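You operate a simulated robot arm through the tools that you are given. There is no shell and no other tool.

You are at the controls of a simulated robot arm. One attempt, no reset.

JOB
Put things in order on the top of the wooden bench. At the end: the cream pad stands where the green filter stood; the pink window pad is on the brown fuse carton; the green filter stands where the orange pad stood; the orange pad stands where the pink window pad stood; whatever was shut is shut again. Leave all else as you found it, and nothing knocked over.
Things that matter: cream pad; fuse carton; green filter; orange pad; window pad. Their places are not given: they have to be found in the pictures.

The check looks at the end state, three seconds after you hand in, the way a careful person would. Anything else that was tipped, shoved, dropped, spilled or broken makes it a failure.

ROBOT AND FRAMES
A 7-joint arm with a two-finger parallel gripper, fixed in place. Base frame: the origin is at the foot of the arm, x ahead of it, y to its left, z up; the work surface is at about z = 0. Lengths are in m, angles in rad, forces in N, time in s.
With the tool pointing down near the work surface it reaches from about 0.22 to 0.58 m from the base axis. Its first joint turns from -1.152 to 1.152 rad. Payload 2.5 kg.
Tool frame: the origin (TCP) lies between the finger pads and is the grasp point; the fingertips stand 0.023 m ahead of it; z points along the fingers, y is the line along which they close. The gripper opens to 0.094 m. The fingers are 0.038 m wide and 0.01 m thick; the gripper's body (0.054 by 0.096 m) begins 0.039 m behind the TCP.
Orientation is told as [roll, pitch, yaw] about the base's x, y, z axes, in that order, counted from this pose: with the fingers straight down and closing along the base's y, the tool's x points along the base's -x, its y along +y and its z along -z.

CONTROLS
- The arm moves only by the tool apply_moves. Its argument "series" is a list that holds one entry, the list of rows, each a list of 6 numbers: the shift along the tool's x, y, z in m, then the turn, a rotation vector about the tool's x, y, z in rad. In form: [[[dx, dy, dz, rx, ry, rz], ...]]. A call has 1 to 20 rows; each row shifts and turns the commanded pose from where the row before left it, along the tool's axes as they then stand. "grip" is the closure in counts, from 0 (fully open) to 255 (shut), set as the call begins (left out, the last holds). A row lasts 0.2 s, in which the tool goes at most 0.05 m and 0.15 rad; a call with a longer step from one row to the next is refused whole, and so is a gripper value outside its range. A pose out of reach is approached as far as the arm can. The call stops where the force on the tool passes 40 N (or 10 N more than at its start, if that is more) or the arm is blocked; 0.2 s more then pass. Each finger travels about 0.108 m/s and halts on what it meets, pressing with about 32 N; the grip force reading is that of the motor and also rises with nothing between the fingers. The clock runs only during rows and for 0.2 s after the last one: add rows that do not move to give the fingers time. It gives the time, the measured TCP pose, the force on the tool (base axes), the opening and the grip force at its end, in the units of the frame above (readings bear some noise), with the torque about the TCP (base axes, N m) and any sound that the robot's microphone picked up.
- Cameras (640 x 400 px; columns grow to the right, rows downward): "scene" is fixed at [0.1207, -0.4207, 0.5217]; the picture's right is [0.77, -0.64, 0.00], its down [-0.48, -0.57, -0.67] and it looks along [0.43, 0.51, -0.75] (base axes); focal length 221 px, centre (320, 200). "wrist" rides on the gripper at [0.086, 0.016, -0.075] in the tool frame; the picture's right is [-0.18, 0.98, 0.00], its down [-0.58, -0.11, -0.81] and it looks along [-0.79, -0.15, 0.59] (tool axes); focal length 243 px, centre (320, 200).
- capture(camera): a new picture of that camera. The clock stands still meanwhile.
- measure_at(camera, pixels): for up to 12 pixels [column, row] of the newest picture of that camera ("zoom" is the newest enlarged one), the place [x, y, z] in the base frame of the surface seen there, good to about 0.003 m. The clock stands still meanwhile.
- close_up(camera, box): a new picture of the part [left, top, right, bottom] of that camera's present view, enlarged. The clock stands still meanwhile.
- job_done(): hands the job in; it is judged then, once.

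Leave the gripper open and the arm clear of the work at the hand-in unless told otherwise.

The tools are called after "Request:" by a JSON object that holds its "method" and its "body". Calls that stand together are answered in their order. apply_moves: Moves the arm, as the interface text tells. Its arguments: {"type":"object","properties":{"series":{"type":"array","items":{"type":"array","items":{"type":"array","items":{"type":"number"}}}},"grip":{"type":"number"}},"required":["series"]} The other tools are called the same way: capture (camera) takes a picture; measure_at (camera, pixels) gives the place of the surface under pixels of a picture; close_up (camera, box) takes an enlarged picture of a part of a camera's view; job_done () hands the job in.

At the start:

```text
t: 0.0
tool_pos: [0.4361, 0.072, 0.2941]
ee_rot: [-0.002, 0.0, 0.0]
wrist_force: [0.7, -0.4, -0.3]
ft_torque: [0.02, -0.01, 0.01]
opening: 0.0941
finger_force: 0.0
```

scene: 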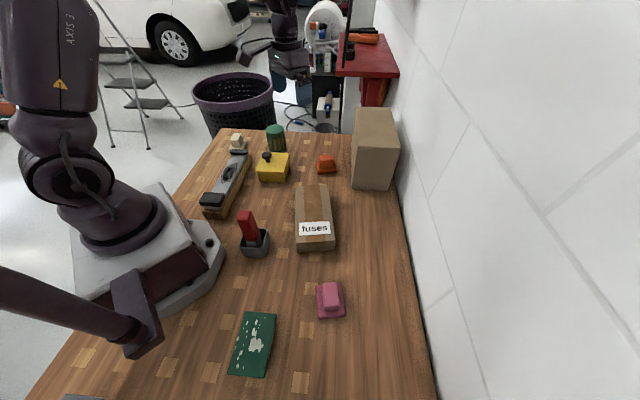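
wrist: 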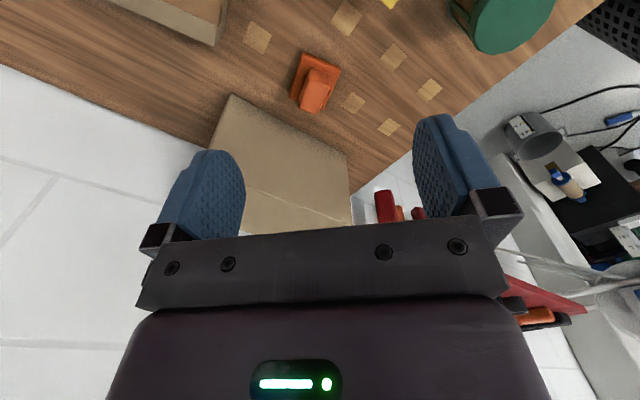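

I see a bench with a pink pad near (331,299), an orange pad near (326,164), a green cylinder near (276,138), a cream object near (238,142), the fuse carton near (315,220), a yellow box near (273,167), a red switch near (252,238) and a tall box near (375,150). I'll take enlarged views to tell them apart.

Request:
{"method": "close_up", "body": {"camera": "scene", "box": [190, 110, 350, 210]}}

Request:
{"method": "close_up", "body": {"camera": "scene", "box": [200, 170, 440, 320]}}

```text
4.00 times, centred on (270, 160) of scene
```

zoom: 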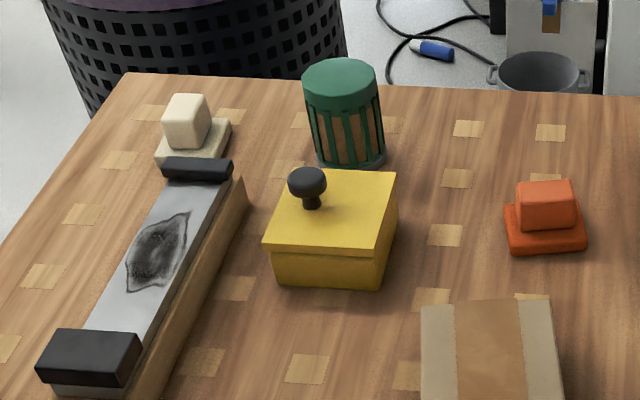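

```text
2.67 times, centred on (320, 245) of scene
```

zoom: 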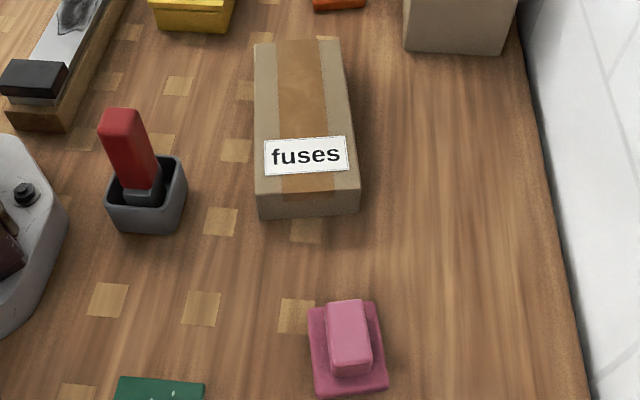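

Now I'll measure the key surfaces, starting with this newest zoom: the pink pad's top, its base corners, and the carton corners.

Request:
{"method": "measure_at", "body": {"camera": "zoom", "pixels": [[349, 315], [332, 303], [367, 301], [371, 350], [332, 358], [312, 312], [318, 396], [387, 388], [376, 303], [350, 367], [400, 340], [290, 360]]}}

Request:
{"method": "measure_at", "body": {"camera": "zoom", "pixels": [[256, 45], [339, 41], [359, 186], [257, 192], [305, 110], [259, 218], [360, 212], [122, 115], [146, 225], [187, 165], [440, 35], [505, 50]]}}

Request:
{"method": "measure_at", "body": {"camera": "scene", "pixels": [[326, 158], [318, 172], [336, 171], [334, 162], [276, 130], [276, 150], [238, 138], [238, 147], [247, 143], [231, 150], [273, 162], [375, 120]]}}

```text
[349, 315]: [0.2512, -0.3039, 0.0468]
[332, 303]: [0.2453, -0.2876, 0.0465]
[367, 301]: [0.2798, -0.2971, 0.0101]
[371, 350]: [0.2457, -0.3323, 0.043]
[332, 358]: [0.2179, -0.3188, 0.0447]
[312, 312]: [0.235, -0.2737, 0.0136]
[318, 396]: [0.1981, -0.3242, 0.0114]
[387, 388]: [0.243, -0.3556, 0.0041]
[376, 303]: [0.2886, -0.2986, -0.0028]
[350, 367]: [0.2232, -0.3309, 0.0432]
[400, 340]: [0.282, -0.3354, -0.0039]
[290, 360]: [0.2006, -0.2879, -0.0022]
```

```text
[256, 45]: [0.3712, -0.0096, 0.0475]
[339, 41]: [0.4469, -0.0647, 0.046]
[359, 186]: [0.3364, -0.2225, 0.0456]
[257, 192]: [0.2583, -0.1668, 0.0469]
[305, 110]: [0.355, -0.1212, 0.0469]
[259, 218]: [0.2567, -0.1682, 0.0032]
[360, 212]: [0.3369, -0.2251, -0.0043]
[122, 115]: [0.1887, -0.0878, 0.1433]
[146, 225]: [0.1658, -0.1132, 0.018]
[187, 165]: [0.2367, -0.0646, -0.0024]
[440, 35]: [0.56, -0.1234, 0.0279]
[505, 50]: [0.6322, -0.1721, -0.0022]
```

```text
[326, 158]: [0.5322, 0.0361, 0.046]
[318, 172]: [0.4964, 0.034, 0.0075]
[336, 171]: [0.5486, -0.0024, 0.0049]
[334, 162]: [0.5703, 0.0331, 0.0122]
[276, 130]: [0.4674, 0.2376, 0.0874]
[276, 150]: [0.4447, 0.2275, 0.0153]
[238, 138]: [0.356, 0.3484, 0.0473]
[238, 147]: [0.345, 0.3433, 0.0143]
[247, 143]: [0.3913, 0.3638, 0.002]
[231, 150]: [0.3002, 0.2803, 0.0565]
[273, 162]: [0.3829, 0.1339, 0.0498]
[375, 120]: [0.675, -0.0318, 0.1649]
```

The bench reads about z = -0.003 and the carton top about 0.046. Next come tighter close-ups of each object, so I can get exact geometry and orientation.

Request:
{"method": "close_up", "body": {"camera": "scene", "box": [299, 275, 363, 325]}}

Request:
{"method": "measure_at", "body": {"camera": "zoom", "pixels": [[320, 200], [250, 90], [380, 90], [400, 250], [260, 270], [330, 100], [330, 240], [190, 110], [210, 380], [440, 370], [420, 110], [320, 160]]}}

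```text
8.00 times, centred on (331, 300) of scene
```

zoom: 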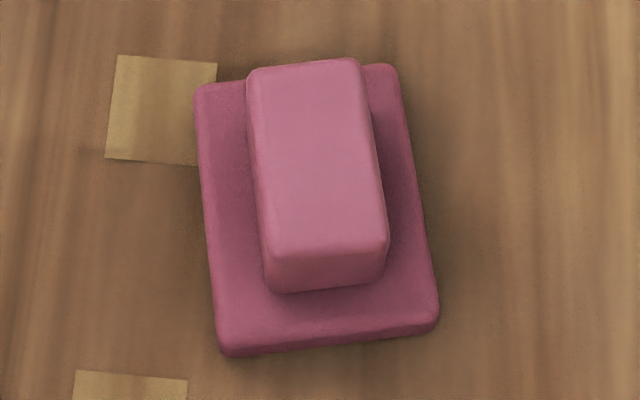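

```text
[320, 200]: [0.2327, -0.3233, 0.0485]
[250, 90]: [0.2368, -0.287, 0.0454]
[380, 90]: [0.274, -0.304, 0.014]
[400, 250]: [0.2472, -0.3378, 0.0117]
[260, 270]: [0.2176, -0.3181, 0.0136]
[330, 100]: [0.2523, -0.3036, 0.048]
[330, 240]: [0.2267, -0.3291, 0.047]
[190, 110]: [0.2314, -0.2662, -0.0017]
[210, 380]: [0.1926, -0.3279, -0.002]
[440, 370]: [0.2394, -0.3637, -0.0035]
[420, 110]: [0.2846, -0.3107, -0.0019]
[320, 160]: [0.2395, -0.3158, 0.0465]
```

The pink pad's handle-top corners, projected onto z ≈ 0.046, put its centre at about (0.241, -0.312) with the long axis about 56° from x. Now the same close-ups for the orange pad, filter and cream pad.

Request:
{"method": "close_up", "body": {"camera": "scene", "box": [294, 140, 358, 180]}}

Request:
{"method": "close_up", "body": {"camera": "scene", "box": [244, 115, 308, 155]}}

Request:
{"method": "close_up", "body": {"camera": "scene", "box": [206, 125, 270, 165]}}

Request:
{"method": "close_up", "body": {"camera": "scene", "box": [310, 95, 430, 195]}}

```text
10.00 times, centred on (326, 160) of scene
```

zoom: 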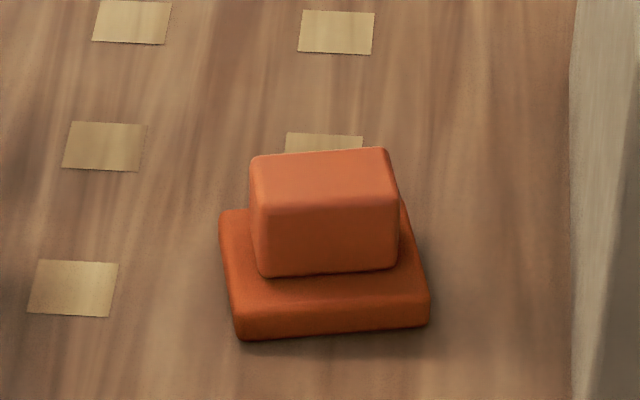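

```text
10.00 times, centred on (276, 135) of scene
```

zoom: 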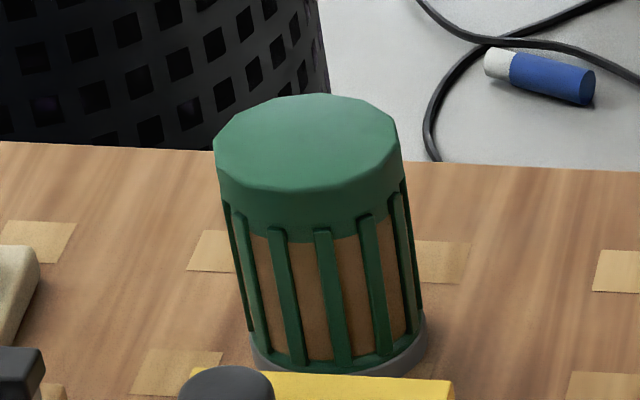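

```text
10.00 times, centred on (238, 145) of scene
```

zoom: 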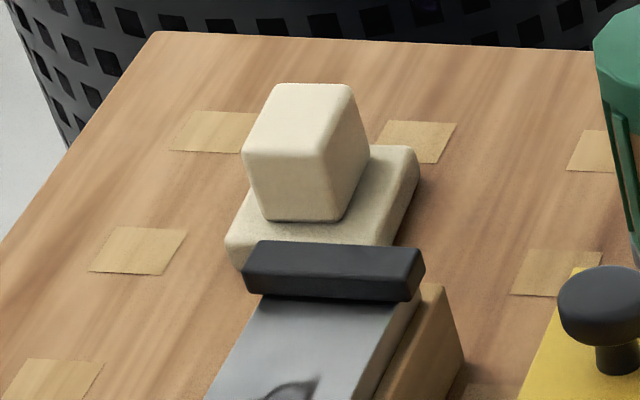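

```text
4.00 times, centred on (370, 145) of scene
```

zoom: 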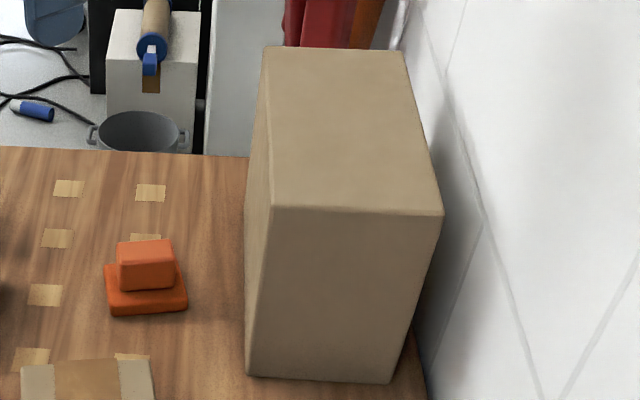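

Here are my estimates, taken from rays through the corners:

| Object | Centre (x, y) | Long axis | Notes |
|---|---|---|---|
| Pink pad | (0.241, -0.312) | 56° | |
| Orange pad | (0.538, 0.039) | -30° | about 0.09 m from the tall box |
| Cream pad | (0.353, 0.359) | 53° | |
| Filter | (0.468, 0.25) | – | about 0.068 m across, about 0.088 m tall |
| Carton | (0.353, -0.116) | 54° | |

The order is pink → carton, orange → pink's place, filter → orange's place, cream → filter's place. First I'll move high above the pink pad and turn to yaw 0.98.

Request:
{"method": "apply_moves", "body": {"series": [[[0.0195, -0.0384, 0.0064, 0, 0, 0], [0.0195, -0.0384, 0.0064, 0, 0, 0], [0.0195, -0.0384, 0.0064, 0, 0, 0], [0.0195, -0.0384, 0.0064, 0, 0, 0], [0.0195, -0.0384, 0.0064, 0, 0, 0], [0.0195, -0.0384, 0.0064, 0, 0, 0], [0.0195, -0.0384, 0.0064, 0, 0, 0], [0.0195, -0.0384, 0.0064, 0, 0, 0], [0.0195, -0.0384, 0.0064, 0, 0, 0], [0.0195, -0.0384, 0.0064, 0, 0, 0], [0, 0, 0, 0, 0, -0.14], [0, 0, 0, 0, 0, -0.14], [0, 0, 0, 0, 0, -0.14], [0, 0, 0, 0, 0, -0.14], [0, 0, 0, 0, 0, -0.14], [0, 0, 0, 0, 0, -0.14], [0, 0, 0, 0, 0, -0.14], [0, 0, 0, 0, 0, 0]]], "grip": 0}}

```text
t: 3.8
tool_pos: [0.2404, -0.314, 0.2308]
ee_rot: [-0.001, 0.001, 0.982]
wrist_force: [-0.3, -0.1, -0.5]
ft_torque: [0.03, -0.03, 0.0]
opening: 0.0941
finger_force: 0.2
```

The tool is at (0.240, -0.314, 0.231) with yaw 0.98. I'll look from the wrist and scene cameras to check the alignment over the pink pad.

Request:
{"method": "capture", "body": {"camera": "wrist"}}

Request:
{"method": "capture", "body": {"camera": "scene"}}

```text
taken
```

wrist: 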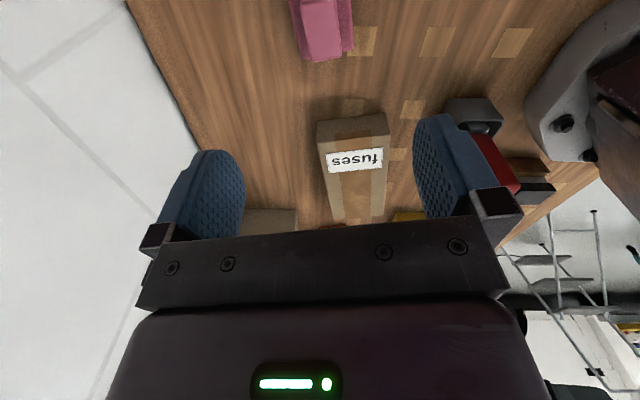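

```text
taken
```

scene: 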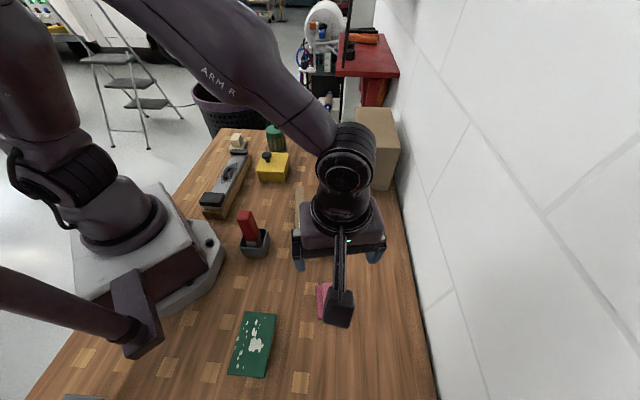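

The pink pad is visible at the top of the wrist view, near (320,30). I'll measure the pad's handle edges from here to check its centre.

Request:
{"method": "measure_at", "body": {"camera": "wrist", "pixels": [[303, 20], [345, 20], [306, 58], [340, 54], [322, 40], [322, 10], [340, 5], [353, 45], [300, 5], [352, 15], [345, 150], [330, 130]]}}

Request:
{"method": "close_up", "body": {"camera": "wrist", "box": [240, 0, 400, 100]}}

```text
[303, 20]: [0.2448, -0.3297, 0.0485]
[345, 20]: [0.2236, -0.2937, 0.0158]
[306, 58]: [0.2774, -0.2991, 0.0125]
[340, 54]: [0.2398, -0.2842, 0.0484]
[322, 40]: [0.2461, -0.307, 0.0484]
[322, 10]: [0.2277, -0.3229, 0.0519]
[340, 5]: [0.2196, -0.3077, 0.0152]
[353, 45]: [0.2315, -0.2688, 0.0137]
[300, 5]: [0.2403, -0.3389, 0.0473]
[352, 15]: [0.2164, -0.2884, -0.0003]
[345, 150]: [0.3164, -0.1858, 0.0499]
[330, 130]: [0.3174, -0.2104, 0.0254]
```

```text
4.00 times, centred on (320, 50) of wrist
```

zoom: 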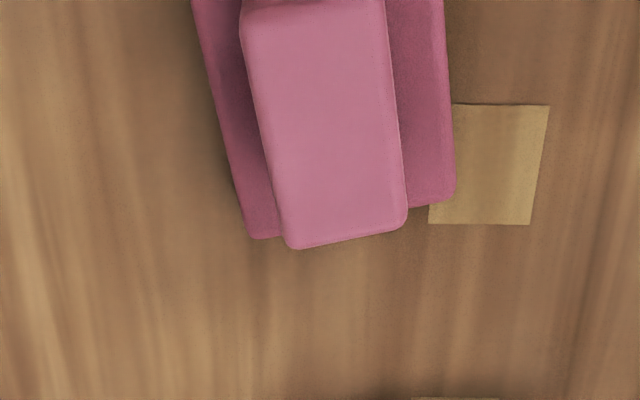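

The wrist measurements agree: handle centre near (0.241, -0.312), top about 0.047, base plate about 0.013. I'll descend straight to TCP z ≈ 0.041, which puts the fingertips just above the base plate, with the gripper open.

Request:
{"method": "apply_moves", "body": {"series": [[[0, 0, 0.045, 0, 0, 0], [0, 0, 0.045, 0, 0, 0], [0, 0, 0.04, 0, 0, 0], [0, 0, 0.03, 0, 0, 0], [0, 0, 0.018, 0, 0, 0], [0, 0, 0.011, 0, 0, 0], [0, 0, 0, 0, 0, 0]]], "grip": 0}}

Request:
{"method": "capture", "body": {"camera": "scene"}}

Request:
{"method": "capture", "body": {"camera": "wrist"}}

```text
t: 5.4
tool_pos: [0.241, -0.3133, 0.0421]
ee_rot: [-0.001, 0.0, 0.98]
wrist_force: [-0.1, 0.1, -0.1]
ft_torque: [0.0, 0.02, -0.05]
opening: 0.094
finger_force: 0.1
```

```text
taken
```

scene: 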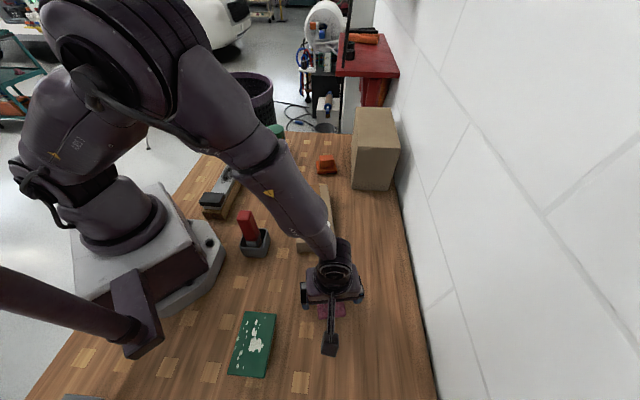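

```text
taken
```

wrist: 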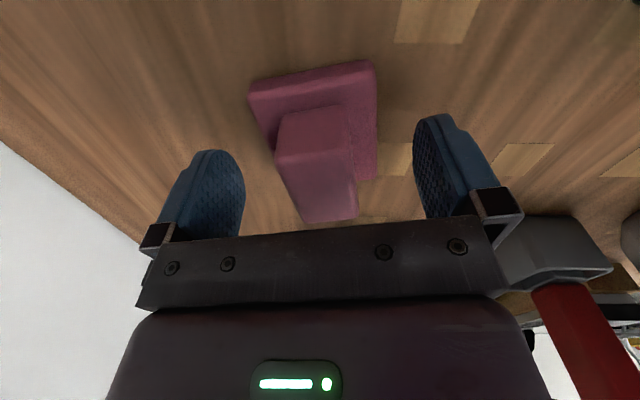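

The handle sits between the open fingers and no force shows. Closing now, with still rows to give the fingers time.

Request:
{"method": "apply_moves", "body": {"series": [[[0, 0, 0, 0, 0, 0], [0, 0, 0, 0, 0, 0], [0, 0, 0, 0, 0, 0], [0, 0, 0, 0, 0, 0], [0, 0, 0, 0, 0, 0]]], "grip": 255}}

```text
t: 6.6
tool_pos: [0.2402, -0.3126, 0.0433]
ee_rot: [0.001, 0.002, 0.979]
wrist_force: [0.3, 0.2, 0.4]
ft_torque: [0.02, -0.03, 0.0]
opening: 0.0313
finger_force: 31.6
```

Gripped: the opening is 0.031, matching the handle width, at 31.6 N. I'll lift 0.13 m straight up, then check the picture.

Request:
{"method": "apply_moves", "body": {"series": [[[0, 0, -0.01, 0, 0, 0], [0, 0, -0.03, 0, 0, 0], [0, 0, -0.04, 0, 0, 0], [0, 0, -0.04, 0, 0, 0], [0, 0, -0.01, 0, 0, 0], [0, 0, 0, 0, 0, 0]]]}}

Request:
{"method": "capture", "body": {"camera": "scene"}}

Request:
{"method": "capture", "body": {"camera": "wrist"}}

```text
t: 8.0
tool_pos: [0.2395, -0.3131, 0.1745]
ee_rot: [-0.001, 0.0, 0.979]
wrist_force: [-0.9, 0.0, -0.1]
ft_torque: [0.06, 0.01, 0.01]
opening: 0.0315
finger_force: 31.7
```

```text
taken
```

scene: 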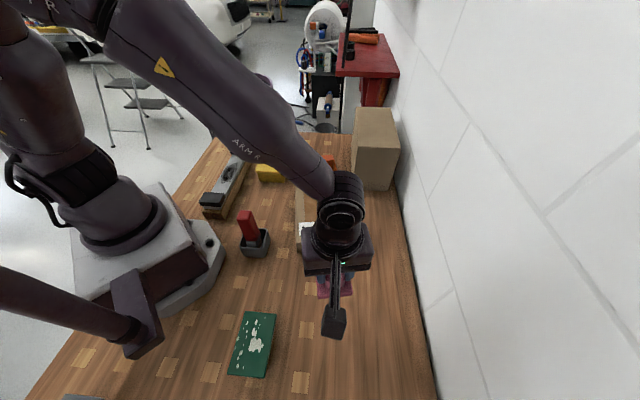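

```text
taken
```

wrist: 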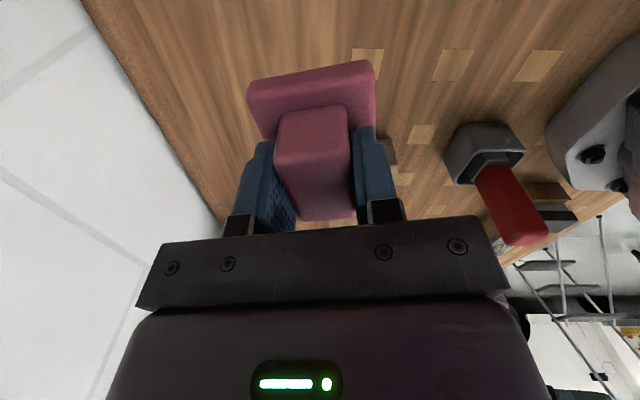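

The pad is held upright. Next I move 0.225 m along the tool's -x and 0.016 m along +y, to hover over the carton centre (0.353, -0.116).

Request:
{"method": "apply_moves", "body": {"series": [[[-0.0375, 0.0027, 0, 0, 0, 0], [-0.0375, 0.0027, 0, 0, 0, 0], [-0.0375, 0.0027, 0, 0, 0, 0], [-0.0375, 0.0027, 0, 0, 0, 0], [-0.0375, 0.0027, 0, 0, 0, 0], [-0.0377, 0.0027, 0, 0, 0, 0.03], [0, 0, 0, 0, 0, 0]]]}}

Request:
{"method": "capture", "body": {"camera": "scene"}}

Request:
{"method": "capture", "body": {"camera": "wrist"}}

```text
t: 9.6
tool_pos: [0.3541, -0.1158, 0.1724]
ee_rot: [0.001, 0.001, 0.949]
wrist_force: [-0.5, 0.0, 0.3]
ft_torque: [-0.03, 0.04, 0.01]
opening: 0.0315
finger_force: 31.9
```

```text
taken
```

scene: 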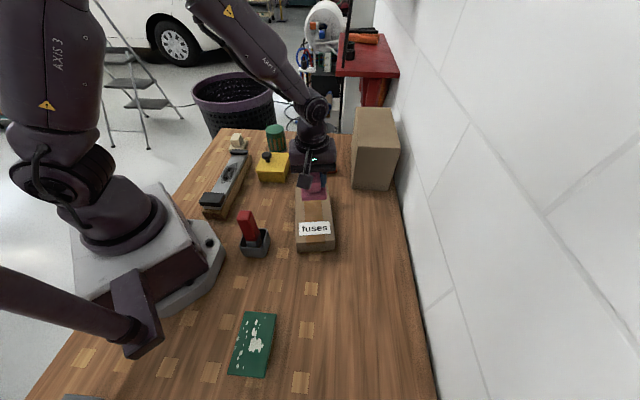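

```text
taken
```

wrist: 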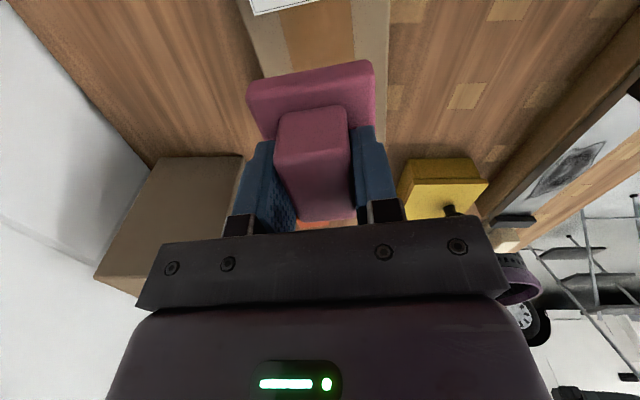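

The tool is at (0.354, -0.116) over the carton. I'll descend to about 8 mm above the expected contact (commanded z ≈ 0.098), then ease down in small steps while watching the force.

Request:
{"method": "apply_moves", "body": {"series": [[[0, 0, 0.03, 0, 0, 0], [0, 0, 0.025, 0, 0, 0], [0, 0, 0.012, 0, 0, 0], [0, 0, 0.006, 0, 0, 0], [0, 0, 0, 0, 0, 0]]]}}

Request:
{"method": "apply_moves", "body": {"series": [[[0, 0, 0.002, 0, 0, 0], [0, 0, 0, 0, 0, 0]]]}}

Request:
{"method": "apply_moves", "body": {"series": [[[0, 0, 0.002, 0, 0, 0], [0, 0, 0, 0, 0, 0]]]}}

Request:
{"method": "close_up", "body": {"camera": "scene", "box": [270, 130, 370, 255]}}

```text
t: 10.8
tool_pos: [0.3521, -0.1175, 0.0992]
ee_rot: [-0.001, 0.0, 0.951]
wrist_force: [-0.3, -0.2, -0.7]
ft_torque: [-0.01, -0.01, -0.01]
opening: 0.0311
finger_force: 31.6
```

```text
t: 11.4
tool_pos: [0.3525, -0.1167, 0.0956]
ee_rot: [0.001, 0.001, 0.948]
wrist_force: [-0.5, -0.2, -0.6]
ft_torque: [-0.02, 0.0, 0.01]
opening: 0.0316
finger_force: 32.2
```

```text
t: 12.0
tool_pos: [0.3519, -0.1179, 0.095]
ee_rot: [-0.001, -0.001, 0.95]
wrist_force: [-0.8, 0.3, -0.8]
ft_torque: [0.01, -0.03, 0.0]
opening: 0.0314
finger_force: 32.6
```

```text
3.20 times, centred on (320, 192) of scene
```

zoom: 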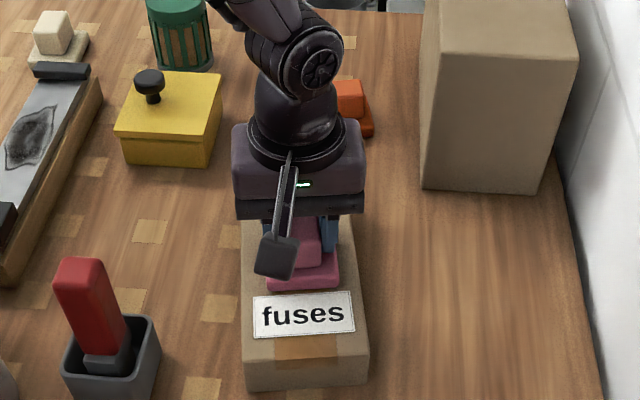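

No contact yet: fz ≈ -0.8 at commanded z of about 0.094. I'll keep going in 1.5 mm steps.

Request:
{"method": "apply_moves", "body": {"series": [[[0, 0, 0.0015, 0, 0, 0], [0, 0, 0, 0, 0, 0]]]}}

Request:
{"method": "apply_moves", "body": {"series": [[[0, 0, 0.0015, 0, 0, 0], [0, 0, 0, 0, 0, 0]]]}}

```text
t: 12.6
tool_pos: [0.3531, -0.1171, 0.094]
ee_rot: [0.0, 0.0, 0.948]
wrist_force: [-0.1, -0.9, -1.1]
ft_torque: [-0.02, 0.01, -0.02]
opening: 0.0312
finger_force: 31.5
```

```text
t: 13.2
tool_pos: [0.3523, -0.1183, 0.0932]
ee_rot: [0.0, 0.0, 0.95]
wrist_force: [-6.0, 0.9, 16.0]
ft_torque: [0.04, 0.21, -0.02]
opening: 0.0314
finger_force: 31.7
```

Contact: fz rose to 16 N, so the pad is resting on the carton. I'll open the gripper and wait.

Request:
{"method": "apply_moves", "body": {"series": [[[0, 0, -0.0005, 0, 0, 0], [0, 0, 0, 0, 0, 0], [0, 0, 0, 0, 0, 0], [0, 0, 0, 0, 0, 0]]], "grip": 0}}

Request:
{"method": "capture", "body": {"camera": "wrist"}}

```text
t: 14.2
tool_pos: [0.354, -0.1184, 0.0941]
ee_rot: [0.0, -0.001, 0.949]
wrist_force: [1.1, 0.3, -0.8]
ft_torque: [0.02, 0.02, 0.01]
opening: 0.0942
finger_force: 0.1
```

```text
taken
```

wrist: 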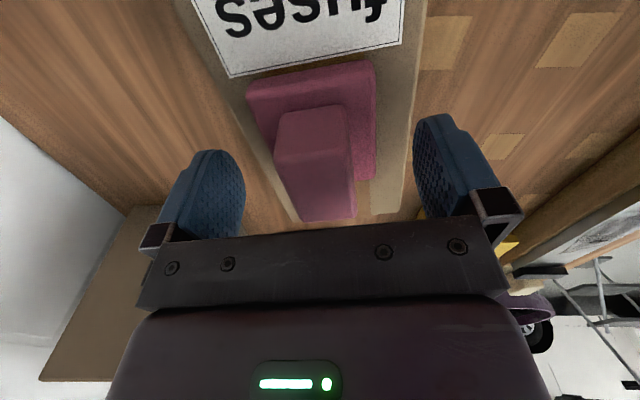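

The pad stays put and square on the carton. I'll raise 0.16 m, then turn to yaw -0.524 for the orange pad.

Request:
{"method": "apply_moves", "body": {"series": [[[0, 0, -0.02, 0, 0, 0], [0, 0, -0.04, 0, 0, 0], [0, 0, -0.05, 0, 0, 0], [0, 0, -0.05, 0, 0, 0], [0, 0, 0, 0, 0, 0.1474], [0, 0, 0, 0, 0, 0.1474], [0, 0, 0, 0, 0, 0.1474], [0, 0, 0, 0, 0, 0.1474], [0, 0, 0, 0, 0, 0.1474], [0, 0, 0, 0, 0, 0.1474], [0, 0, 0, 0, 0, 0.1474], [0, 0, 0, 0, 0, 0.1474], [0, 0, 0, 0, 0, 0.1474], [0, 0, 0, 0, 0, 0.1474], [0, 0, 0, 0, 0, 0]]]}}

Request:
{"method": "capture", "body": {"camera": "scene"}}

Request:
{"method": "capture", "body": {"camera": "wrist"}}

```text
t: 17.4
tool_pos: [0.3535, -0.1175, 0.2527]
ee_rot: [0.0, -0.001, -0.529]
wrist_force: [0.2, 0.6, -0.5]
ft_torque: [-0.02, 0.01, 0.07]
opening: 0.0942
finger_force: 0.1
```

```text
taken
```

scene: 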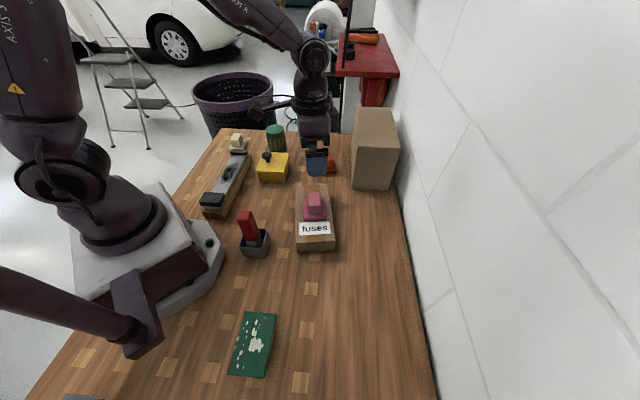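

```text
taken
```

wrist: 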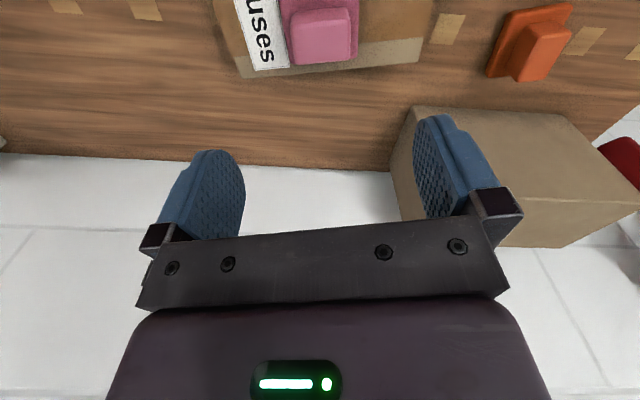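

The pink pad sits upright on the carton, at (314,206) in the scene view. Now I move at z ≈ 0.25 to above the orange pad at (0.538, 0.039).

Request:
{"method": "apply_moves", "body": {"series": [[[-0.01645, 0.0453, 0, 0, 0, 0], [-0.01645, 0.0453, 0, 0, 0, 0], [-0.01645, 0.0453, 0, 0, 0, 0], [-0.01645, 0.0453, 0, 0, 0, 0], [-0.01645, 0.0454, 0, 0, 0, 0], [0, 0, 0, 0, 0, 0], [0, 0, 0, 0, 0, 0]]]}}

Request:
{"method": "capture", "body": {"camera": "wrist"}}

Request:
{"method": "capture", "body": {"camera": "scene"}}

```text
t: 19.0
tool_pos: [0.5382, 0.0385, 0.2549]
ee_rot: [-0.001, -0.001, -0.526]
wrist_force: [0.0, 0.1, -0.2]
ft_torque: [0.01, -0.03, 0.01]
opening: 0.0937
finger_force: 0.0
```

```text
taken
```

wrist: 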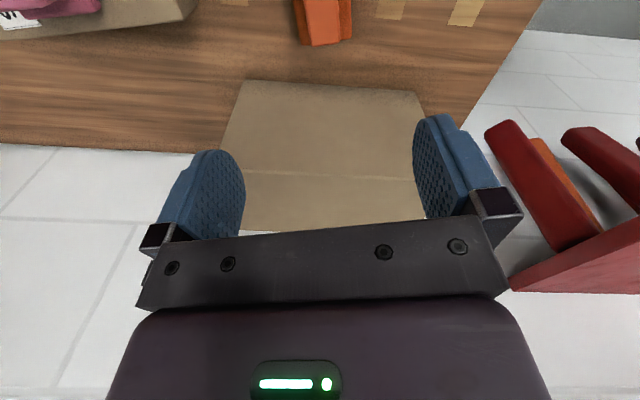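

```text
taken
```

scene: 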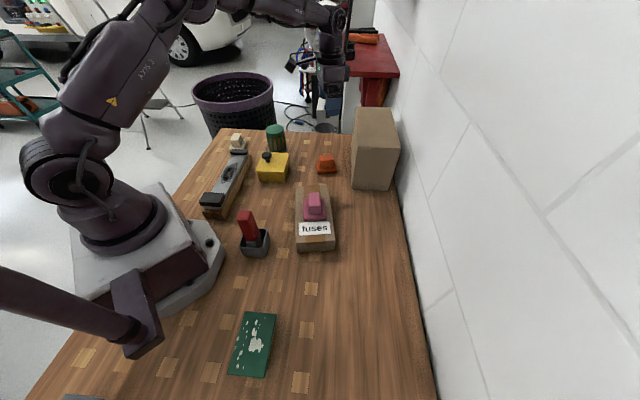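

I'll check the orange handle's position and orientation from the wrist camera before going down.

Request:
{"method": "close_up", "body": {"camera": "wrist", "box": [240, 0, 400, 100]}}

Request:
{"method": "measure_at", "body": {"camera": "wrist", "pixels": [[312, 44], [341, 38], [325, 20], [305, 5], [338, 5], [350, 30], [325, 5], [240, 150], [300, 88], [232, 100]]}}

```text
4.00 times, centred on (320, 50) of wrist
```

zoom: 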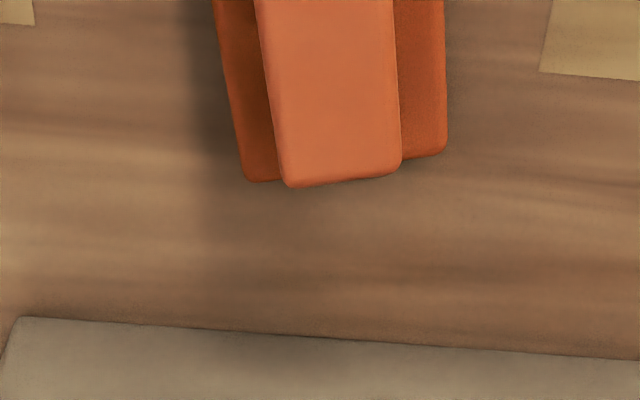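

```text
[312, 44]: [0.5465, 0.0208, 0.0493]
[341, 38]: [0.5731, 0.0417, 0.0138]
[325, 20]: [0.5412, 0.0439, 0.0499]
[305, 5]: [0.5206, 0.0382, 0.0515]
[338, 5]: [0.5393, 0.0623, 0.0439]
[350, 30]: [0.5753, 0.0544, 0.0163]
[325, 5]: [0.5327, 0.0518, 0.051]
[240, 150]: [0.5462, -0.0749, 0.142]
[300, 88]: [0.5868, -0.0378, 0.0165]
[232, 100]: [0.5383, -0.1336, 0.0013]
```

The orange handle's view lines up the way the pink one did. I'll descend to TCP z ≈ 0.041 with the gripper open.

Request:
{"method": "apply_moves", "body": {"series": [[[0, 0, 0.045, 0, 0, 0], [0, 0, 0.045, 0, 0, 0], [0, 0, 0.045, 0, 0, 0], [0, 0, 0.035, 0, 0, 0], [0, 0, 0.02, 0, 0, 0], [0, 0, 0.012, 0, 0, 0], [0, 0, 0.0086, 0, 0, 0], [0, 0, 0, 0, 0, 0]]], "grip": 0}}

Request:
{"method": "capture", "body": {"camera": "wrist"}}

Request:
{"method": "capture", "body": {"camera": "scene"}}

```text
t: 20.8
tool_pos: [0.5385, 0.0379, 0.0422]
ee_rot: [0.0, 0.0, -0.525]
wrist_force: [-0.1, 0.0, 0.3]
ft_torque: [-0.02, 0.0, 0.03]
opening: 0.0939
finger_force: 0.1
```

```text
taken
```

wrist: 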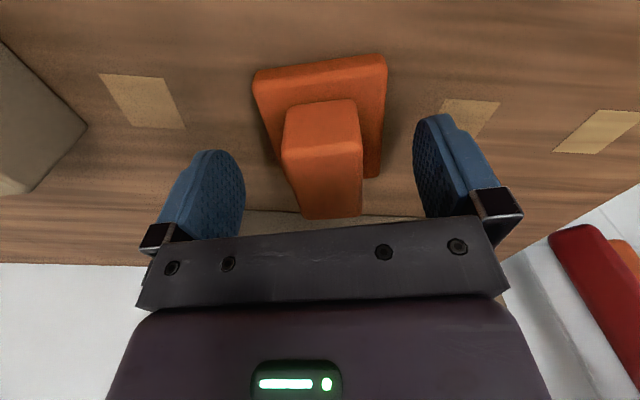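

```text
taken
```

scene: 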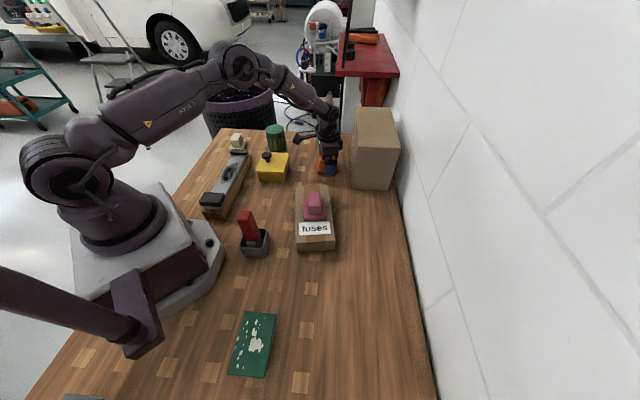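

The orange handle sits about 8 px to the right of where the pink one did, so it is about 3 mm to +y of the tool centre. Its true spot is therefore about (0.538, 0.042). I'll shift 3 mm along tool y, then close.

Request:
{"method": "apply_moves", "body": {"series": [[[0.001, 0.003, 0, 0, 0, 0], [0, 0, 0, 0, 0, 0]]]}}

Request:
{"method": "capture", "body": {"camera": "wrist"}}

Request:
{"method": "apply_moves", "body": {"series": [[[0, 0, 0, 0, 0, 0], [0, 0, 0, 0, 0, 0], [0, 0, 0, 0, 0, 0], [0, 0, 0, 0, 0, 0], [0, 0, 0, 0, 0, 0]]], "grip": 255}}

Request:
{"method": "capture", "body": {"camera": "wrist"}}

```text
t: 21.4
tool_pos: [0.5387, 0.0398, 0.0418]
ee_rot: [-0.001, -0.001, -0.525]
wrist_force: [0.1, 0.3, 0.0]
ft_torque: [0.0, -0.01, 0.0]
opening: 0.0942
finger_force: 0.0
```

```text
taken
```

wrist: 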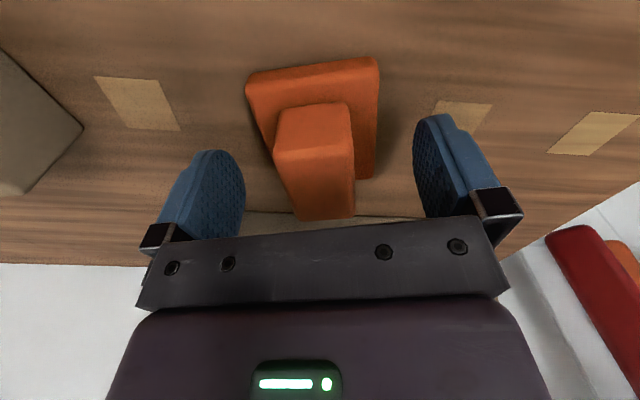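

```text
t: 22.6
tool_pos: [0.5388, 0.0418, 0.0427]
ee_rot: [-0.001, 0.001, -0.524]
wrist_force: [-0.2, 0.6, 0.4]
ft_torque: [0.03, 0.01, -0.04]
opening: 0.0315
finger_force: 32.1
```

```text
taken
```

wrist: 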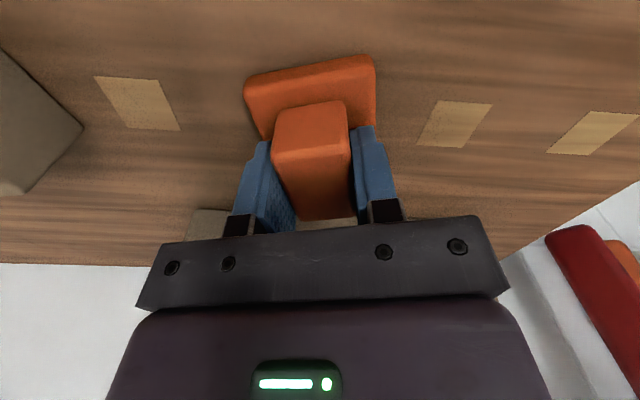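

Gripped at opening 0.0315 with almost no shift. The orange pad's original spot is about (0.537, 0.0425). I'll lift 0.21 m and check.

Request:
{"method": "apply_moves", "body": {"series": [[[0, 0, -0.01, 0, 0, 0], [0, 0, -0.03, 0, 0, 0], [0, 0, -0.05, 0, 0, 0], [0, 0, -0.05, 0, 0, 0], [0, 0, -0.05, 0, 0, 0], [0, 0, -0.02, 0, 0, 0], [0, 0, 0, 0, 0, 0]]]}}

Request:
{"method": "capture", "body": {"camera": "wrist"}}

```text
t: 24.2
tool_pos: [0.5371, 0.0413, 0.2515]
ee_rot: [-0.001, 0.001, -0.525]
wrist_force: [0.4, 0.3, -0.1]
ft_torque: [0.0, 0.0, -0.02]
opening: 0.0314
finger_force: 32.4
```

```text
taken
```

wrist: 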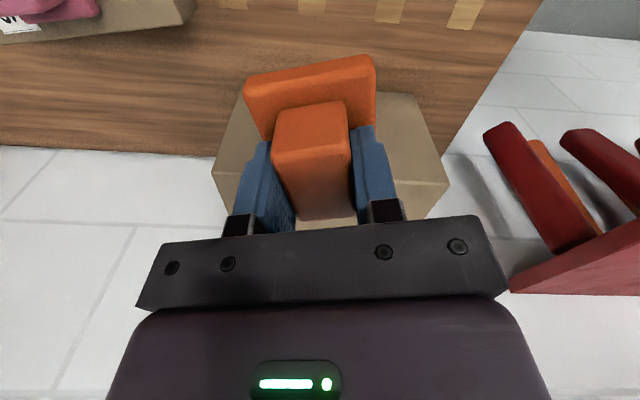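

The pad is held firmly. I'll carry it at z ≈ 0.25 to above the pink pad's old place (0.241, -0.312), then turn to yaw 0.98 to match that footprint.

Request:
{"method": "apply_moves", "body": {"series": [[[0.00802, -0.04554, 0, 0, 0, 0], [0.00802, -0.04554, 0, 0, 0, 0], [0.00802, -0.04554, 0, 0, 0, 0], [0.00802, -0.04554, 0, 0, 0, 0], [0.00802, -0.04554, 0, 0, 0, 0], [0.00802, -0.04554, 0, 0, 0, 0], [0.00802, -0.04554, 0, 0, 0, 0], [0.00802, -0.04554, 0, 0, 0, 0], [0.00802, -0.04554, 0, 0, 0, 0], [0.00802, -0.04554, 0, 0, 0, 0], [0, 0, 0, 0, 0, 0]]]}}

Request:
{"method": "apply_moves", "body": {"series": [[[0, 0, 0, 0, 0, -0.1367], [0, 0, 0, 0, 0, -0.1367], [0, 0, 0, 0, 0, -0.1367], [0, 0, 0, 0, 0, -0.1367], [0, 0, 0, 0, 0, -0.1367], [0, 0, 0, 0, 0, -0.1367], [0, 0, 0, 0, 0, -0.1367], [0, 0, 0, 0, 0, -0.1367], [0, 0, 0, 0, 0, -0.1367], [0, 0, 0, 0, 0, -0.1367], [0, 0, 0, 0, 0, -0.1367], [0, 0, 0, 0, 0, 0]]]}}

Request:
{"method": "capture", "body": {"camera": "scene"}}

Request:
{"method": "capture", "body": {"camera": "wrist"}}

```text
t: 26.6
tool_pos: [0.2418, -0.3142, 0.2508]
ee_rot: [0.0, -0.001, -0.526]
wrist_force: [-0.4, -0.6, -0.9]
ft_torque: [0.0, 0.0, -0.01]
opening: 0.0312
finger_force: 32.1
```

```text
t: 29.2
tool_pos: [0.2401, -0.3138, 0.2512]
ee_rot: [0.0, 0.0, 0.981]
wrist_force: [-0.7, -0.3, -0.4]
ft_torque: [-0.01, 0.03, 0.01]
opening: 0.0312
finger_force: 32.0
```

```text
taken
```

scene: 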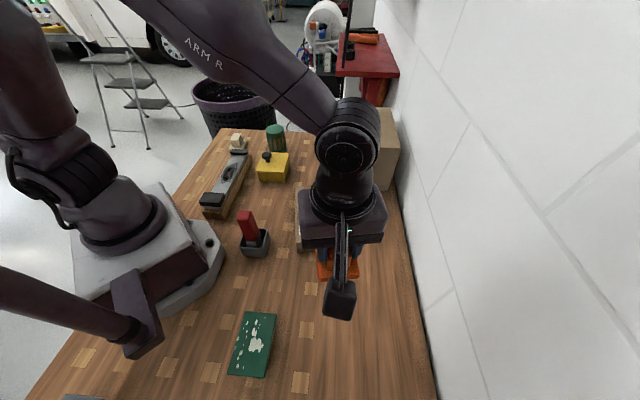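

```text
taken
```

wrist: 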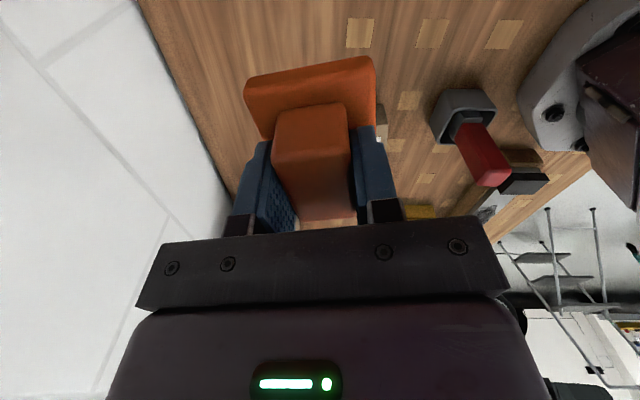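

The pad is over the old pink spot at yaw 0.981. I'll descend to about 5 mm above the bench, then ease down.

Request:
{"method": "apply_moves", "body": {"series": [[[0, 0, 0.045, 0, 0, 0], [0, 0, 0.045, 0, 0, 0], [0, 0, 0.045, 0, 0, 0], [0, 0, 0.035, 0, 0, 0], [0, 0, 0.02, 0, 0, 0], [0, 0, 0.01, 0, 0, 0], [0, 0, 0.005, 0, 0, 0], [0, 0, 0, 0, 0, 0]]]}}

Request:
{"method": "apply_moves", "body": {"series": [[[0, 0, 0.002, 0, 0, 0], [0, 0, 0, 0, 0, 0]]]}}

Request:
{"method": "apply_moves", "body": {"series": [[[0, 0, 0.0015, 0, 0, 0], [0, 0, 0, 0, 0, 0]]]}}

```text
t: 31.0
tool_pos: [0.2408, -0.3111, 0.0462]
ee_rot: [0.002, 0.001, 0.978]
wrist_force: [0.1, -0.1, -0.6]
ft_torque: [0.01, -0.02, 0.0]
opening: 0.0312
finger_force: 32.2
```

```text
t: 31.6
tool_pos: [0.2413, -0.312, 0.0455]
ee_rot: [0.001, 0.0, 0.977]
wrist_force: [0.2, 0.7, -1.0]
ft_torque: [-0.01, 0.02, 0.02]
opening: 0.0313
finger_force: 32.5
```

```text
t: 32.2
tool_pos: [0.2403, -0.3116, 0.0439]
ee_rot: [-0.001, 0.0, 0.977]
wrist_force: [0.2, 0.6, -1.0]
ft_torque: [-0.03, -0.01, -0.01]
opening: 0.0315
finger_force: 32.0
```

No contact yet, at commanded z of about 0.0425. I'll take another 1.5 mm step, then a 1 mm one.

Request:
{"method": "apply_moves", "body": {"series": [[[0, 0, 0.0015, 0, 0, 0], [0, 0, 0, 0, 0, 0]]]}}

Request:
{"method": "apply_moves", "body": {"series": [[[0, 0, 0.0007, 0, 0, 0], [0, 0, 0, 0, 0, 0]]]}}

```text
t: 32.8
tool_pos: [0.2414, -0.3118, 0.0426]
ee_rot: [-0.001, 0.0, 0.978]
wrist_force: [-0.8, 0.4, -1.0]
ft_torque: [0.03, 0.0, -0.03]
opening: 0.0313
finger_force: 31.9
```

```text
t: 33.4
tool_pos: [0.2398, -0.3126, 0.0421]
ee_rot: [0.0, -0.001, 0.978]
wrist_force: [-6.7, 4.8, 20.1]
ft_torque: [0.27, 0.09, 0.05]
opening: 0.0311
finger_force: 31.9
```

Contact: fz is 20 N, so the orange pad is on the bench. I'll open the gripper, then rise.

Request:
{"method": "apply_moves", "body": {"series": [[[0, 0, -0.0005, 0, 0, 0], [0, 0, 0, 0, 0, 0], [0, 0, 0, 0, 0, 0], [0, 0, 0, 0, 0, 0]]], "grip": 0}}

Request:
{"method": "capture", "body": {"camera": "wrist"}}

Request:
{"method": "apply_moves", "body": {"series": [[[0, 0, -0.02, 0, 0, 0], [0, 0, -0.04, 0, 0, 0], [0, 0, -0.05, 0, 0, 0], [0, 0, -0.05, 0, 0, 0], [0, 0, -0.05, 0, 0, 0], [0, 0, 0, 0, 0, 0]]]}}

Request:
{"method": "capture", "body": {"camera": "scene"}}

```text
t: 34.4
tool_pos: [0.2412, -0.3114, 0.0409]
ee_rot: [0.002, 0.0, 0.977]
wrist_force: [-0.3, -0.1, 0.3]
ft_torque: [-0.03, -0.01, 0.01]
opening: 0.0941
finger_force: 0.1
```

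```text
taken
```

wrist: 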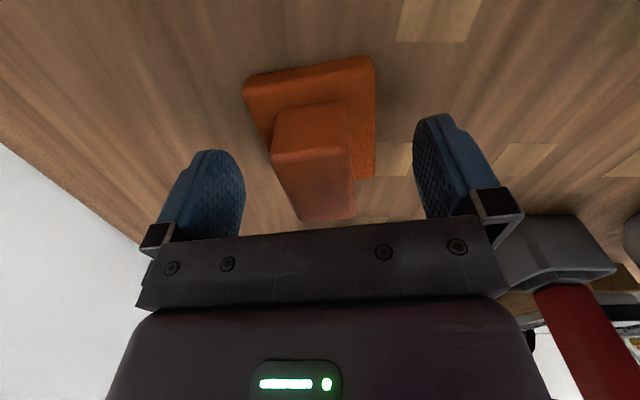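

```text
t: 35.8
tool_pos: [0.2415, -0.3154, 0.2552]
ee_rot: [-0.001, 0.0, 0.977]
wrist_force: [-0.3, 0.2, 0.7]
ft_torque: [0.03, -0.01, 0.01]
opening: 0.0941
finger_force: 0.0
```

```text
taken
```

scene: 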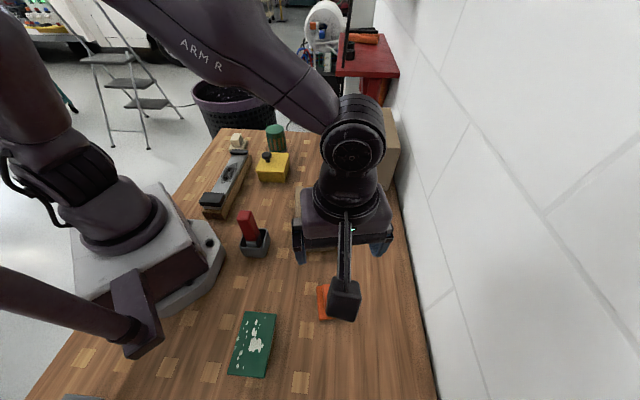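

The orange pad is placed on pink's old spot; I'll verify that fully once the arm is clear. Next I turn to yaw 0.5 and travel at z ≈ 0.25 to above the green filter near (0.468, 0.25).

Request:
{"method": "apply_moves", "body": {"series": [[[0, 0, 0, 0, 0, 0.12], [0, 0, 0, 0, 0, 0.12], [0, 0, 0, 0, 0, 0.12], [0, 0, 0, 0, 0, 0.1197], [-0.03605, 0.02957, 0, 0, 0, 0], [-0.03605, 0.02957, 0, 0, 0, 0], [-0.03605, 0.02957, 0, 0, 0, 0], [-0.03605, 0.02957, 0, 0, 0, 0], [-0.03605, 0.02957, 0, 0, 0, 0], [-0.03605, 0.02957, 0, 0, 0, 0], [-0.03605, 0.02957, 0, 0, 0, 0], [-0.03605, 0.02957, 0, 0, 0, 0], [-0.03605, 0.02957, 0, 0, 0, 0], [-0.03605, 0.02957, 0, 0, 0, 0], [-0.03605, 0.02957, 0, 0, 0, 0], [-0.03605, 0.02957, 0, 0, 0, 0], [-0.03605, 0.02957, 0, 0, 0, 0], [0, 0, 0, 0, 0, 0]]]}}

Request:
{"method": "capture", "body": {"camera": "wrist"}}

Request:
{"method": "capture", "body": {"camera": "scene"}}

```text
t: 39.6
tool_pos: [0.4682, 0.2519, 0.2522]
ee_rot: [-0.001, 0.0, 0.498]
wrist_force: [0.0, -0.1, -0.6]
ft_torque: [0.01, -0.02, 0.0]
opening: 0.0938
finger_force: 0.0
```

```text
taken
```

wrist: 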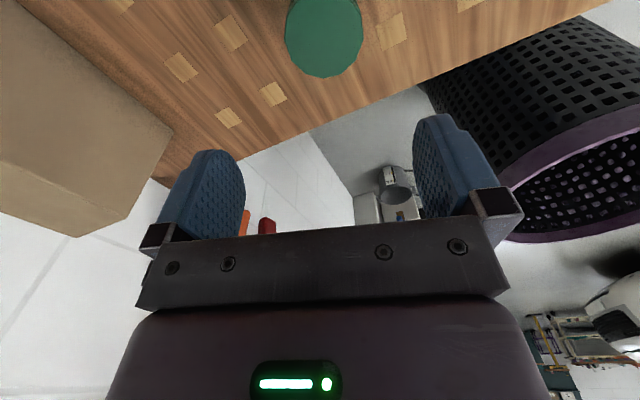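

```text
taken
```

scene: 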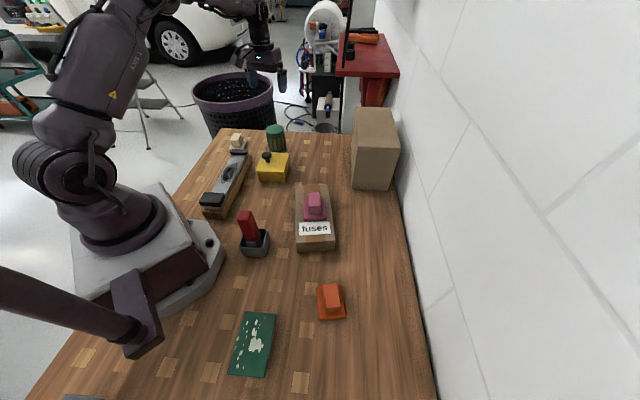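

The orange pad now sits where pink was, at (331,301). The green filter's round top is in the wrist view, at about (324,33). I'll zoom in and measure its rim and base.

Request:
{"method": "close_up", "body": {"camera": "wrist", "box": [240, 0, 400, 100]}}

Request:
{"method": "measure_at", "body": {"camera": "wrist", "pixels": [[287, 30], [361, 30], [288, 15], [360, 12], [322, 74], [305, 70], [340, 70], [324, 30], [295, 55], [352, 55], [324, 5], [300, 85]]}}

```text
4.00 times, centred on (320, 50) of wrist
```

zoom: 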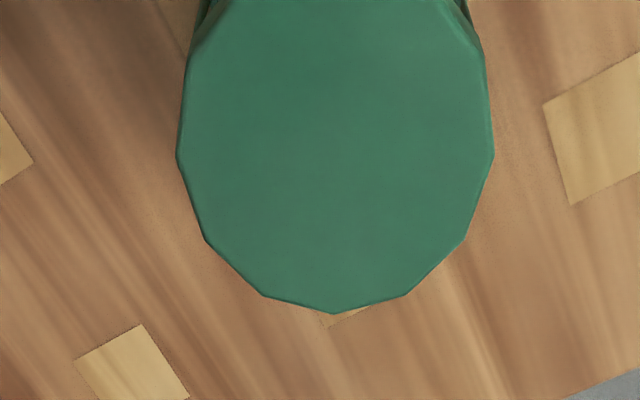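

```text
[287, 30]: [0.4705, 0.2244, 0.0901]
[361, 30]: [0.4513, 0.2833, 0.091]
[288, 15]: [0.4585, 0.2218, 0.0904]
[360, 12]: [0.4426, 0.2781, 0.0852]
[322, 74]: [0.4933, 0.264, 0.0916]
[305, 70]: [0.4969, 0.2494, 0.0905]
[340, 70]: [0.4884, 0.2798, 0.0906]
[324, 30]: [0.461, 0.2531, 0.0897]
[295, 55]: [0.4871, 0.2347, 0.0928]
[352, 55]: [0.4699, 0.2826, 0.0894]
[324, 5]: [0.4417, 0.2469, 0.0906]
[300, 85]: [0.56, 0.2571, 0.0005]
```

The filter's top rim spans vertices (284,39) to (363,39), so it is about 0.069 m across and 0.090 m high. Its centre is about 3 mm to +y of the tool, near (0.4665, 0.2527). I'll shift 3 mm in y, turn -0.08 rad to face a flat, and descend halfway to look again.

Request:
{"method": "apply_moves", "body": {"series": [[[0, 0.003, 0, 0, 0, -0.08], [0, 0, 0.045, 0, 0, 0], [0, 0, 0.045, 0, 0, 0], [0, 0, 0.02, 0, 0, 0], [0, 0, 0, 0, 0, 0]]], "grip": 0}}

Request:
{"method": "capture", "body": {"camera": "wrist"}}

Request:
{"method": "capture", "body": {"camera": "scene"}}

```text
t: 40.8
tool_pos: [0.4661, 0.2521, 0.1423]
ee_rot: [0.0, 0.0, 0.577]
wrist_force: [-1.0, -0.1, 0.3]
ft_torque: [0.01, -0.01, -0.02]
opening: 0.0944
finger_force: 0.0
```

```text
taken
```

wrist: 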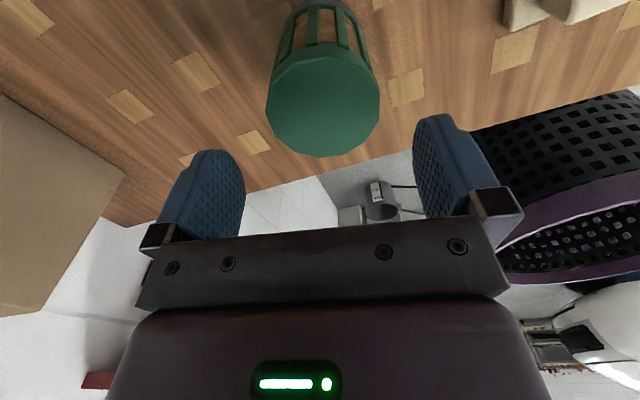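

```text
taken
```

scene: 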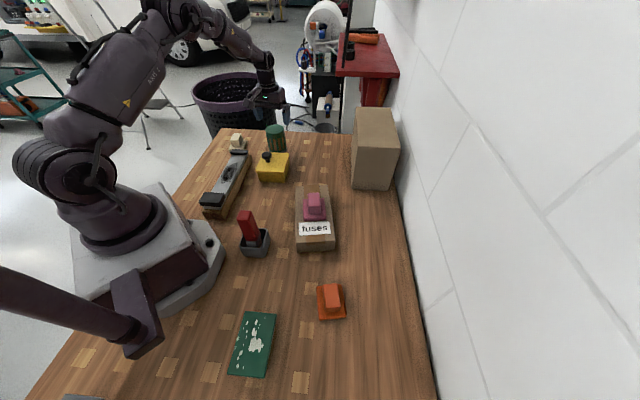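

I'll zoom in to find the top's rim vertices accurately at this height.

Request:
{"method": "close_up", "body": {"camera": "wrist", "box": [240, 0, 416, 180]}}

Request:
{"method": "measure_at", "body": {"camera": "wrist", "pixels": [[323, 105], [270, 115], [378, 100], [320, 154], [330, 60], [275, 85], [370, 75], [320, 20], [300, 10], [340, 8], [323, 130], [323, 80]]}}

```text
2.22 times, centred on (328, 90) of wrist
```

zoom: 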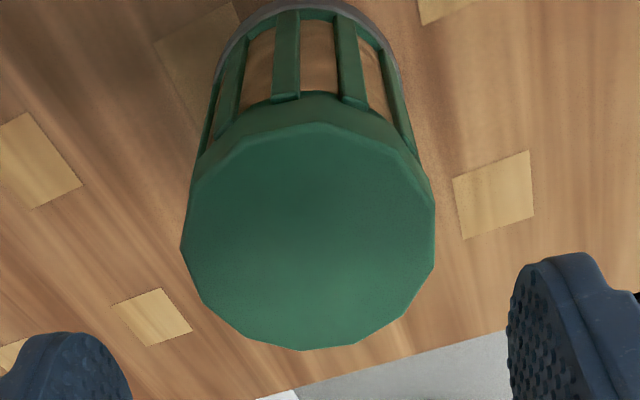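

```text
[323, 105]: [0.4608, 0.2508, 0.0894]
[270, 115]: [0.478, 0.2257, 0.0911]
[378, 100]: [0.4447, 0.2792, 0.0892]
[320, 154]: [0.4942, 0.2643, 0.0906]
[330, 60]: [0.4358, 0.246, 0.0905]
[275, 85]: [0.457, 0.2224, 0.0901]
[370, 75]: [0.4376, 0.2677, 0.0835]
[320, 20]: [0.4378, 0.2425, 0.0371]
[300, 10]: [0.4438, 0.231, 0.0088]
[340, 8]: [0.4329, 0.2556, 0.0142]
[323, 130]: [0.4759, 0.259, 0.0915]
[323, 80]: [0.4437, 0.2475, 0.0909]
```

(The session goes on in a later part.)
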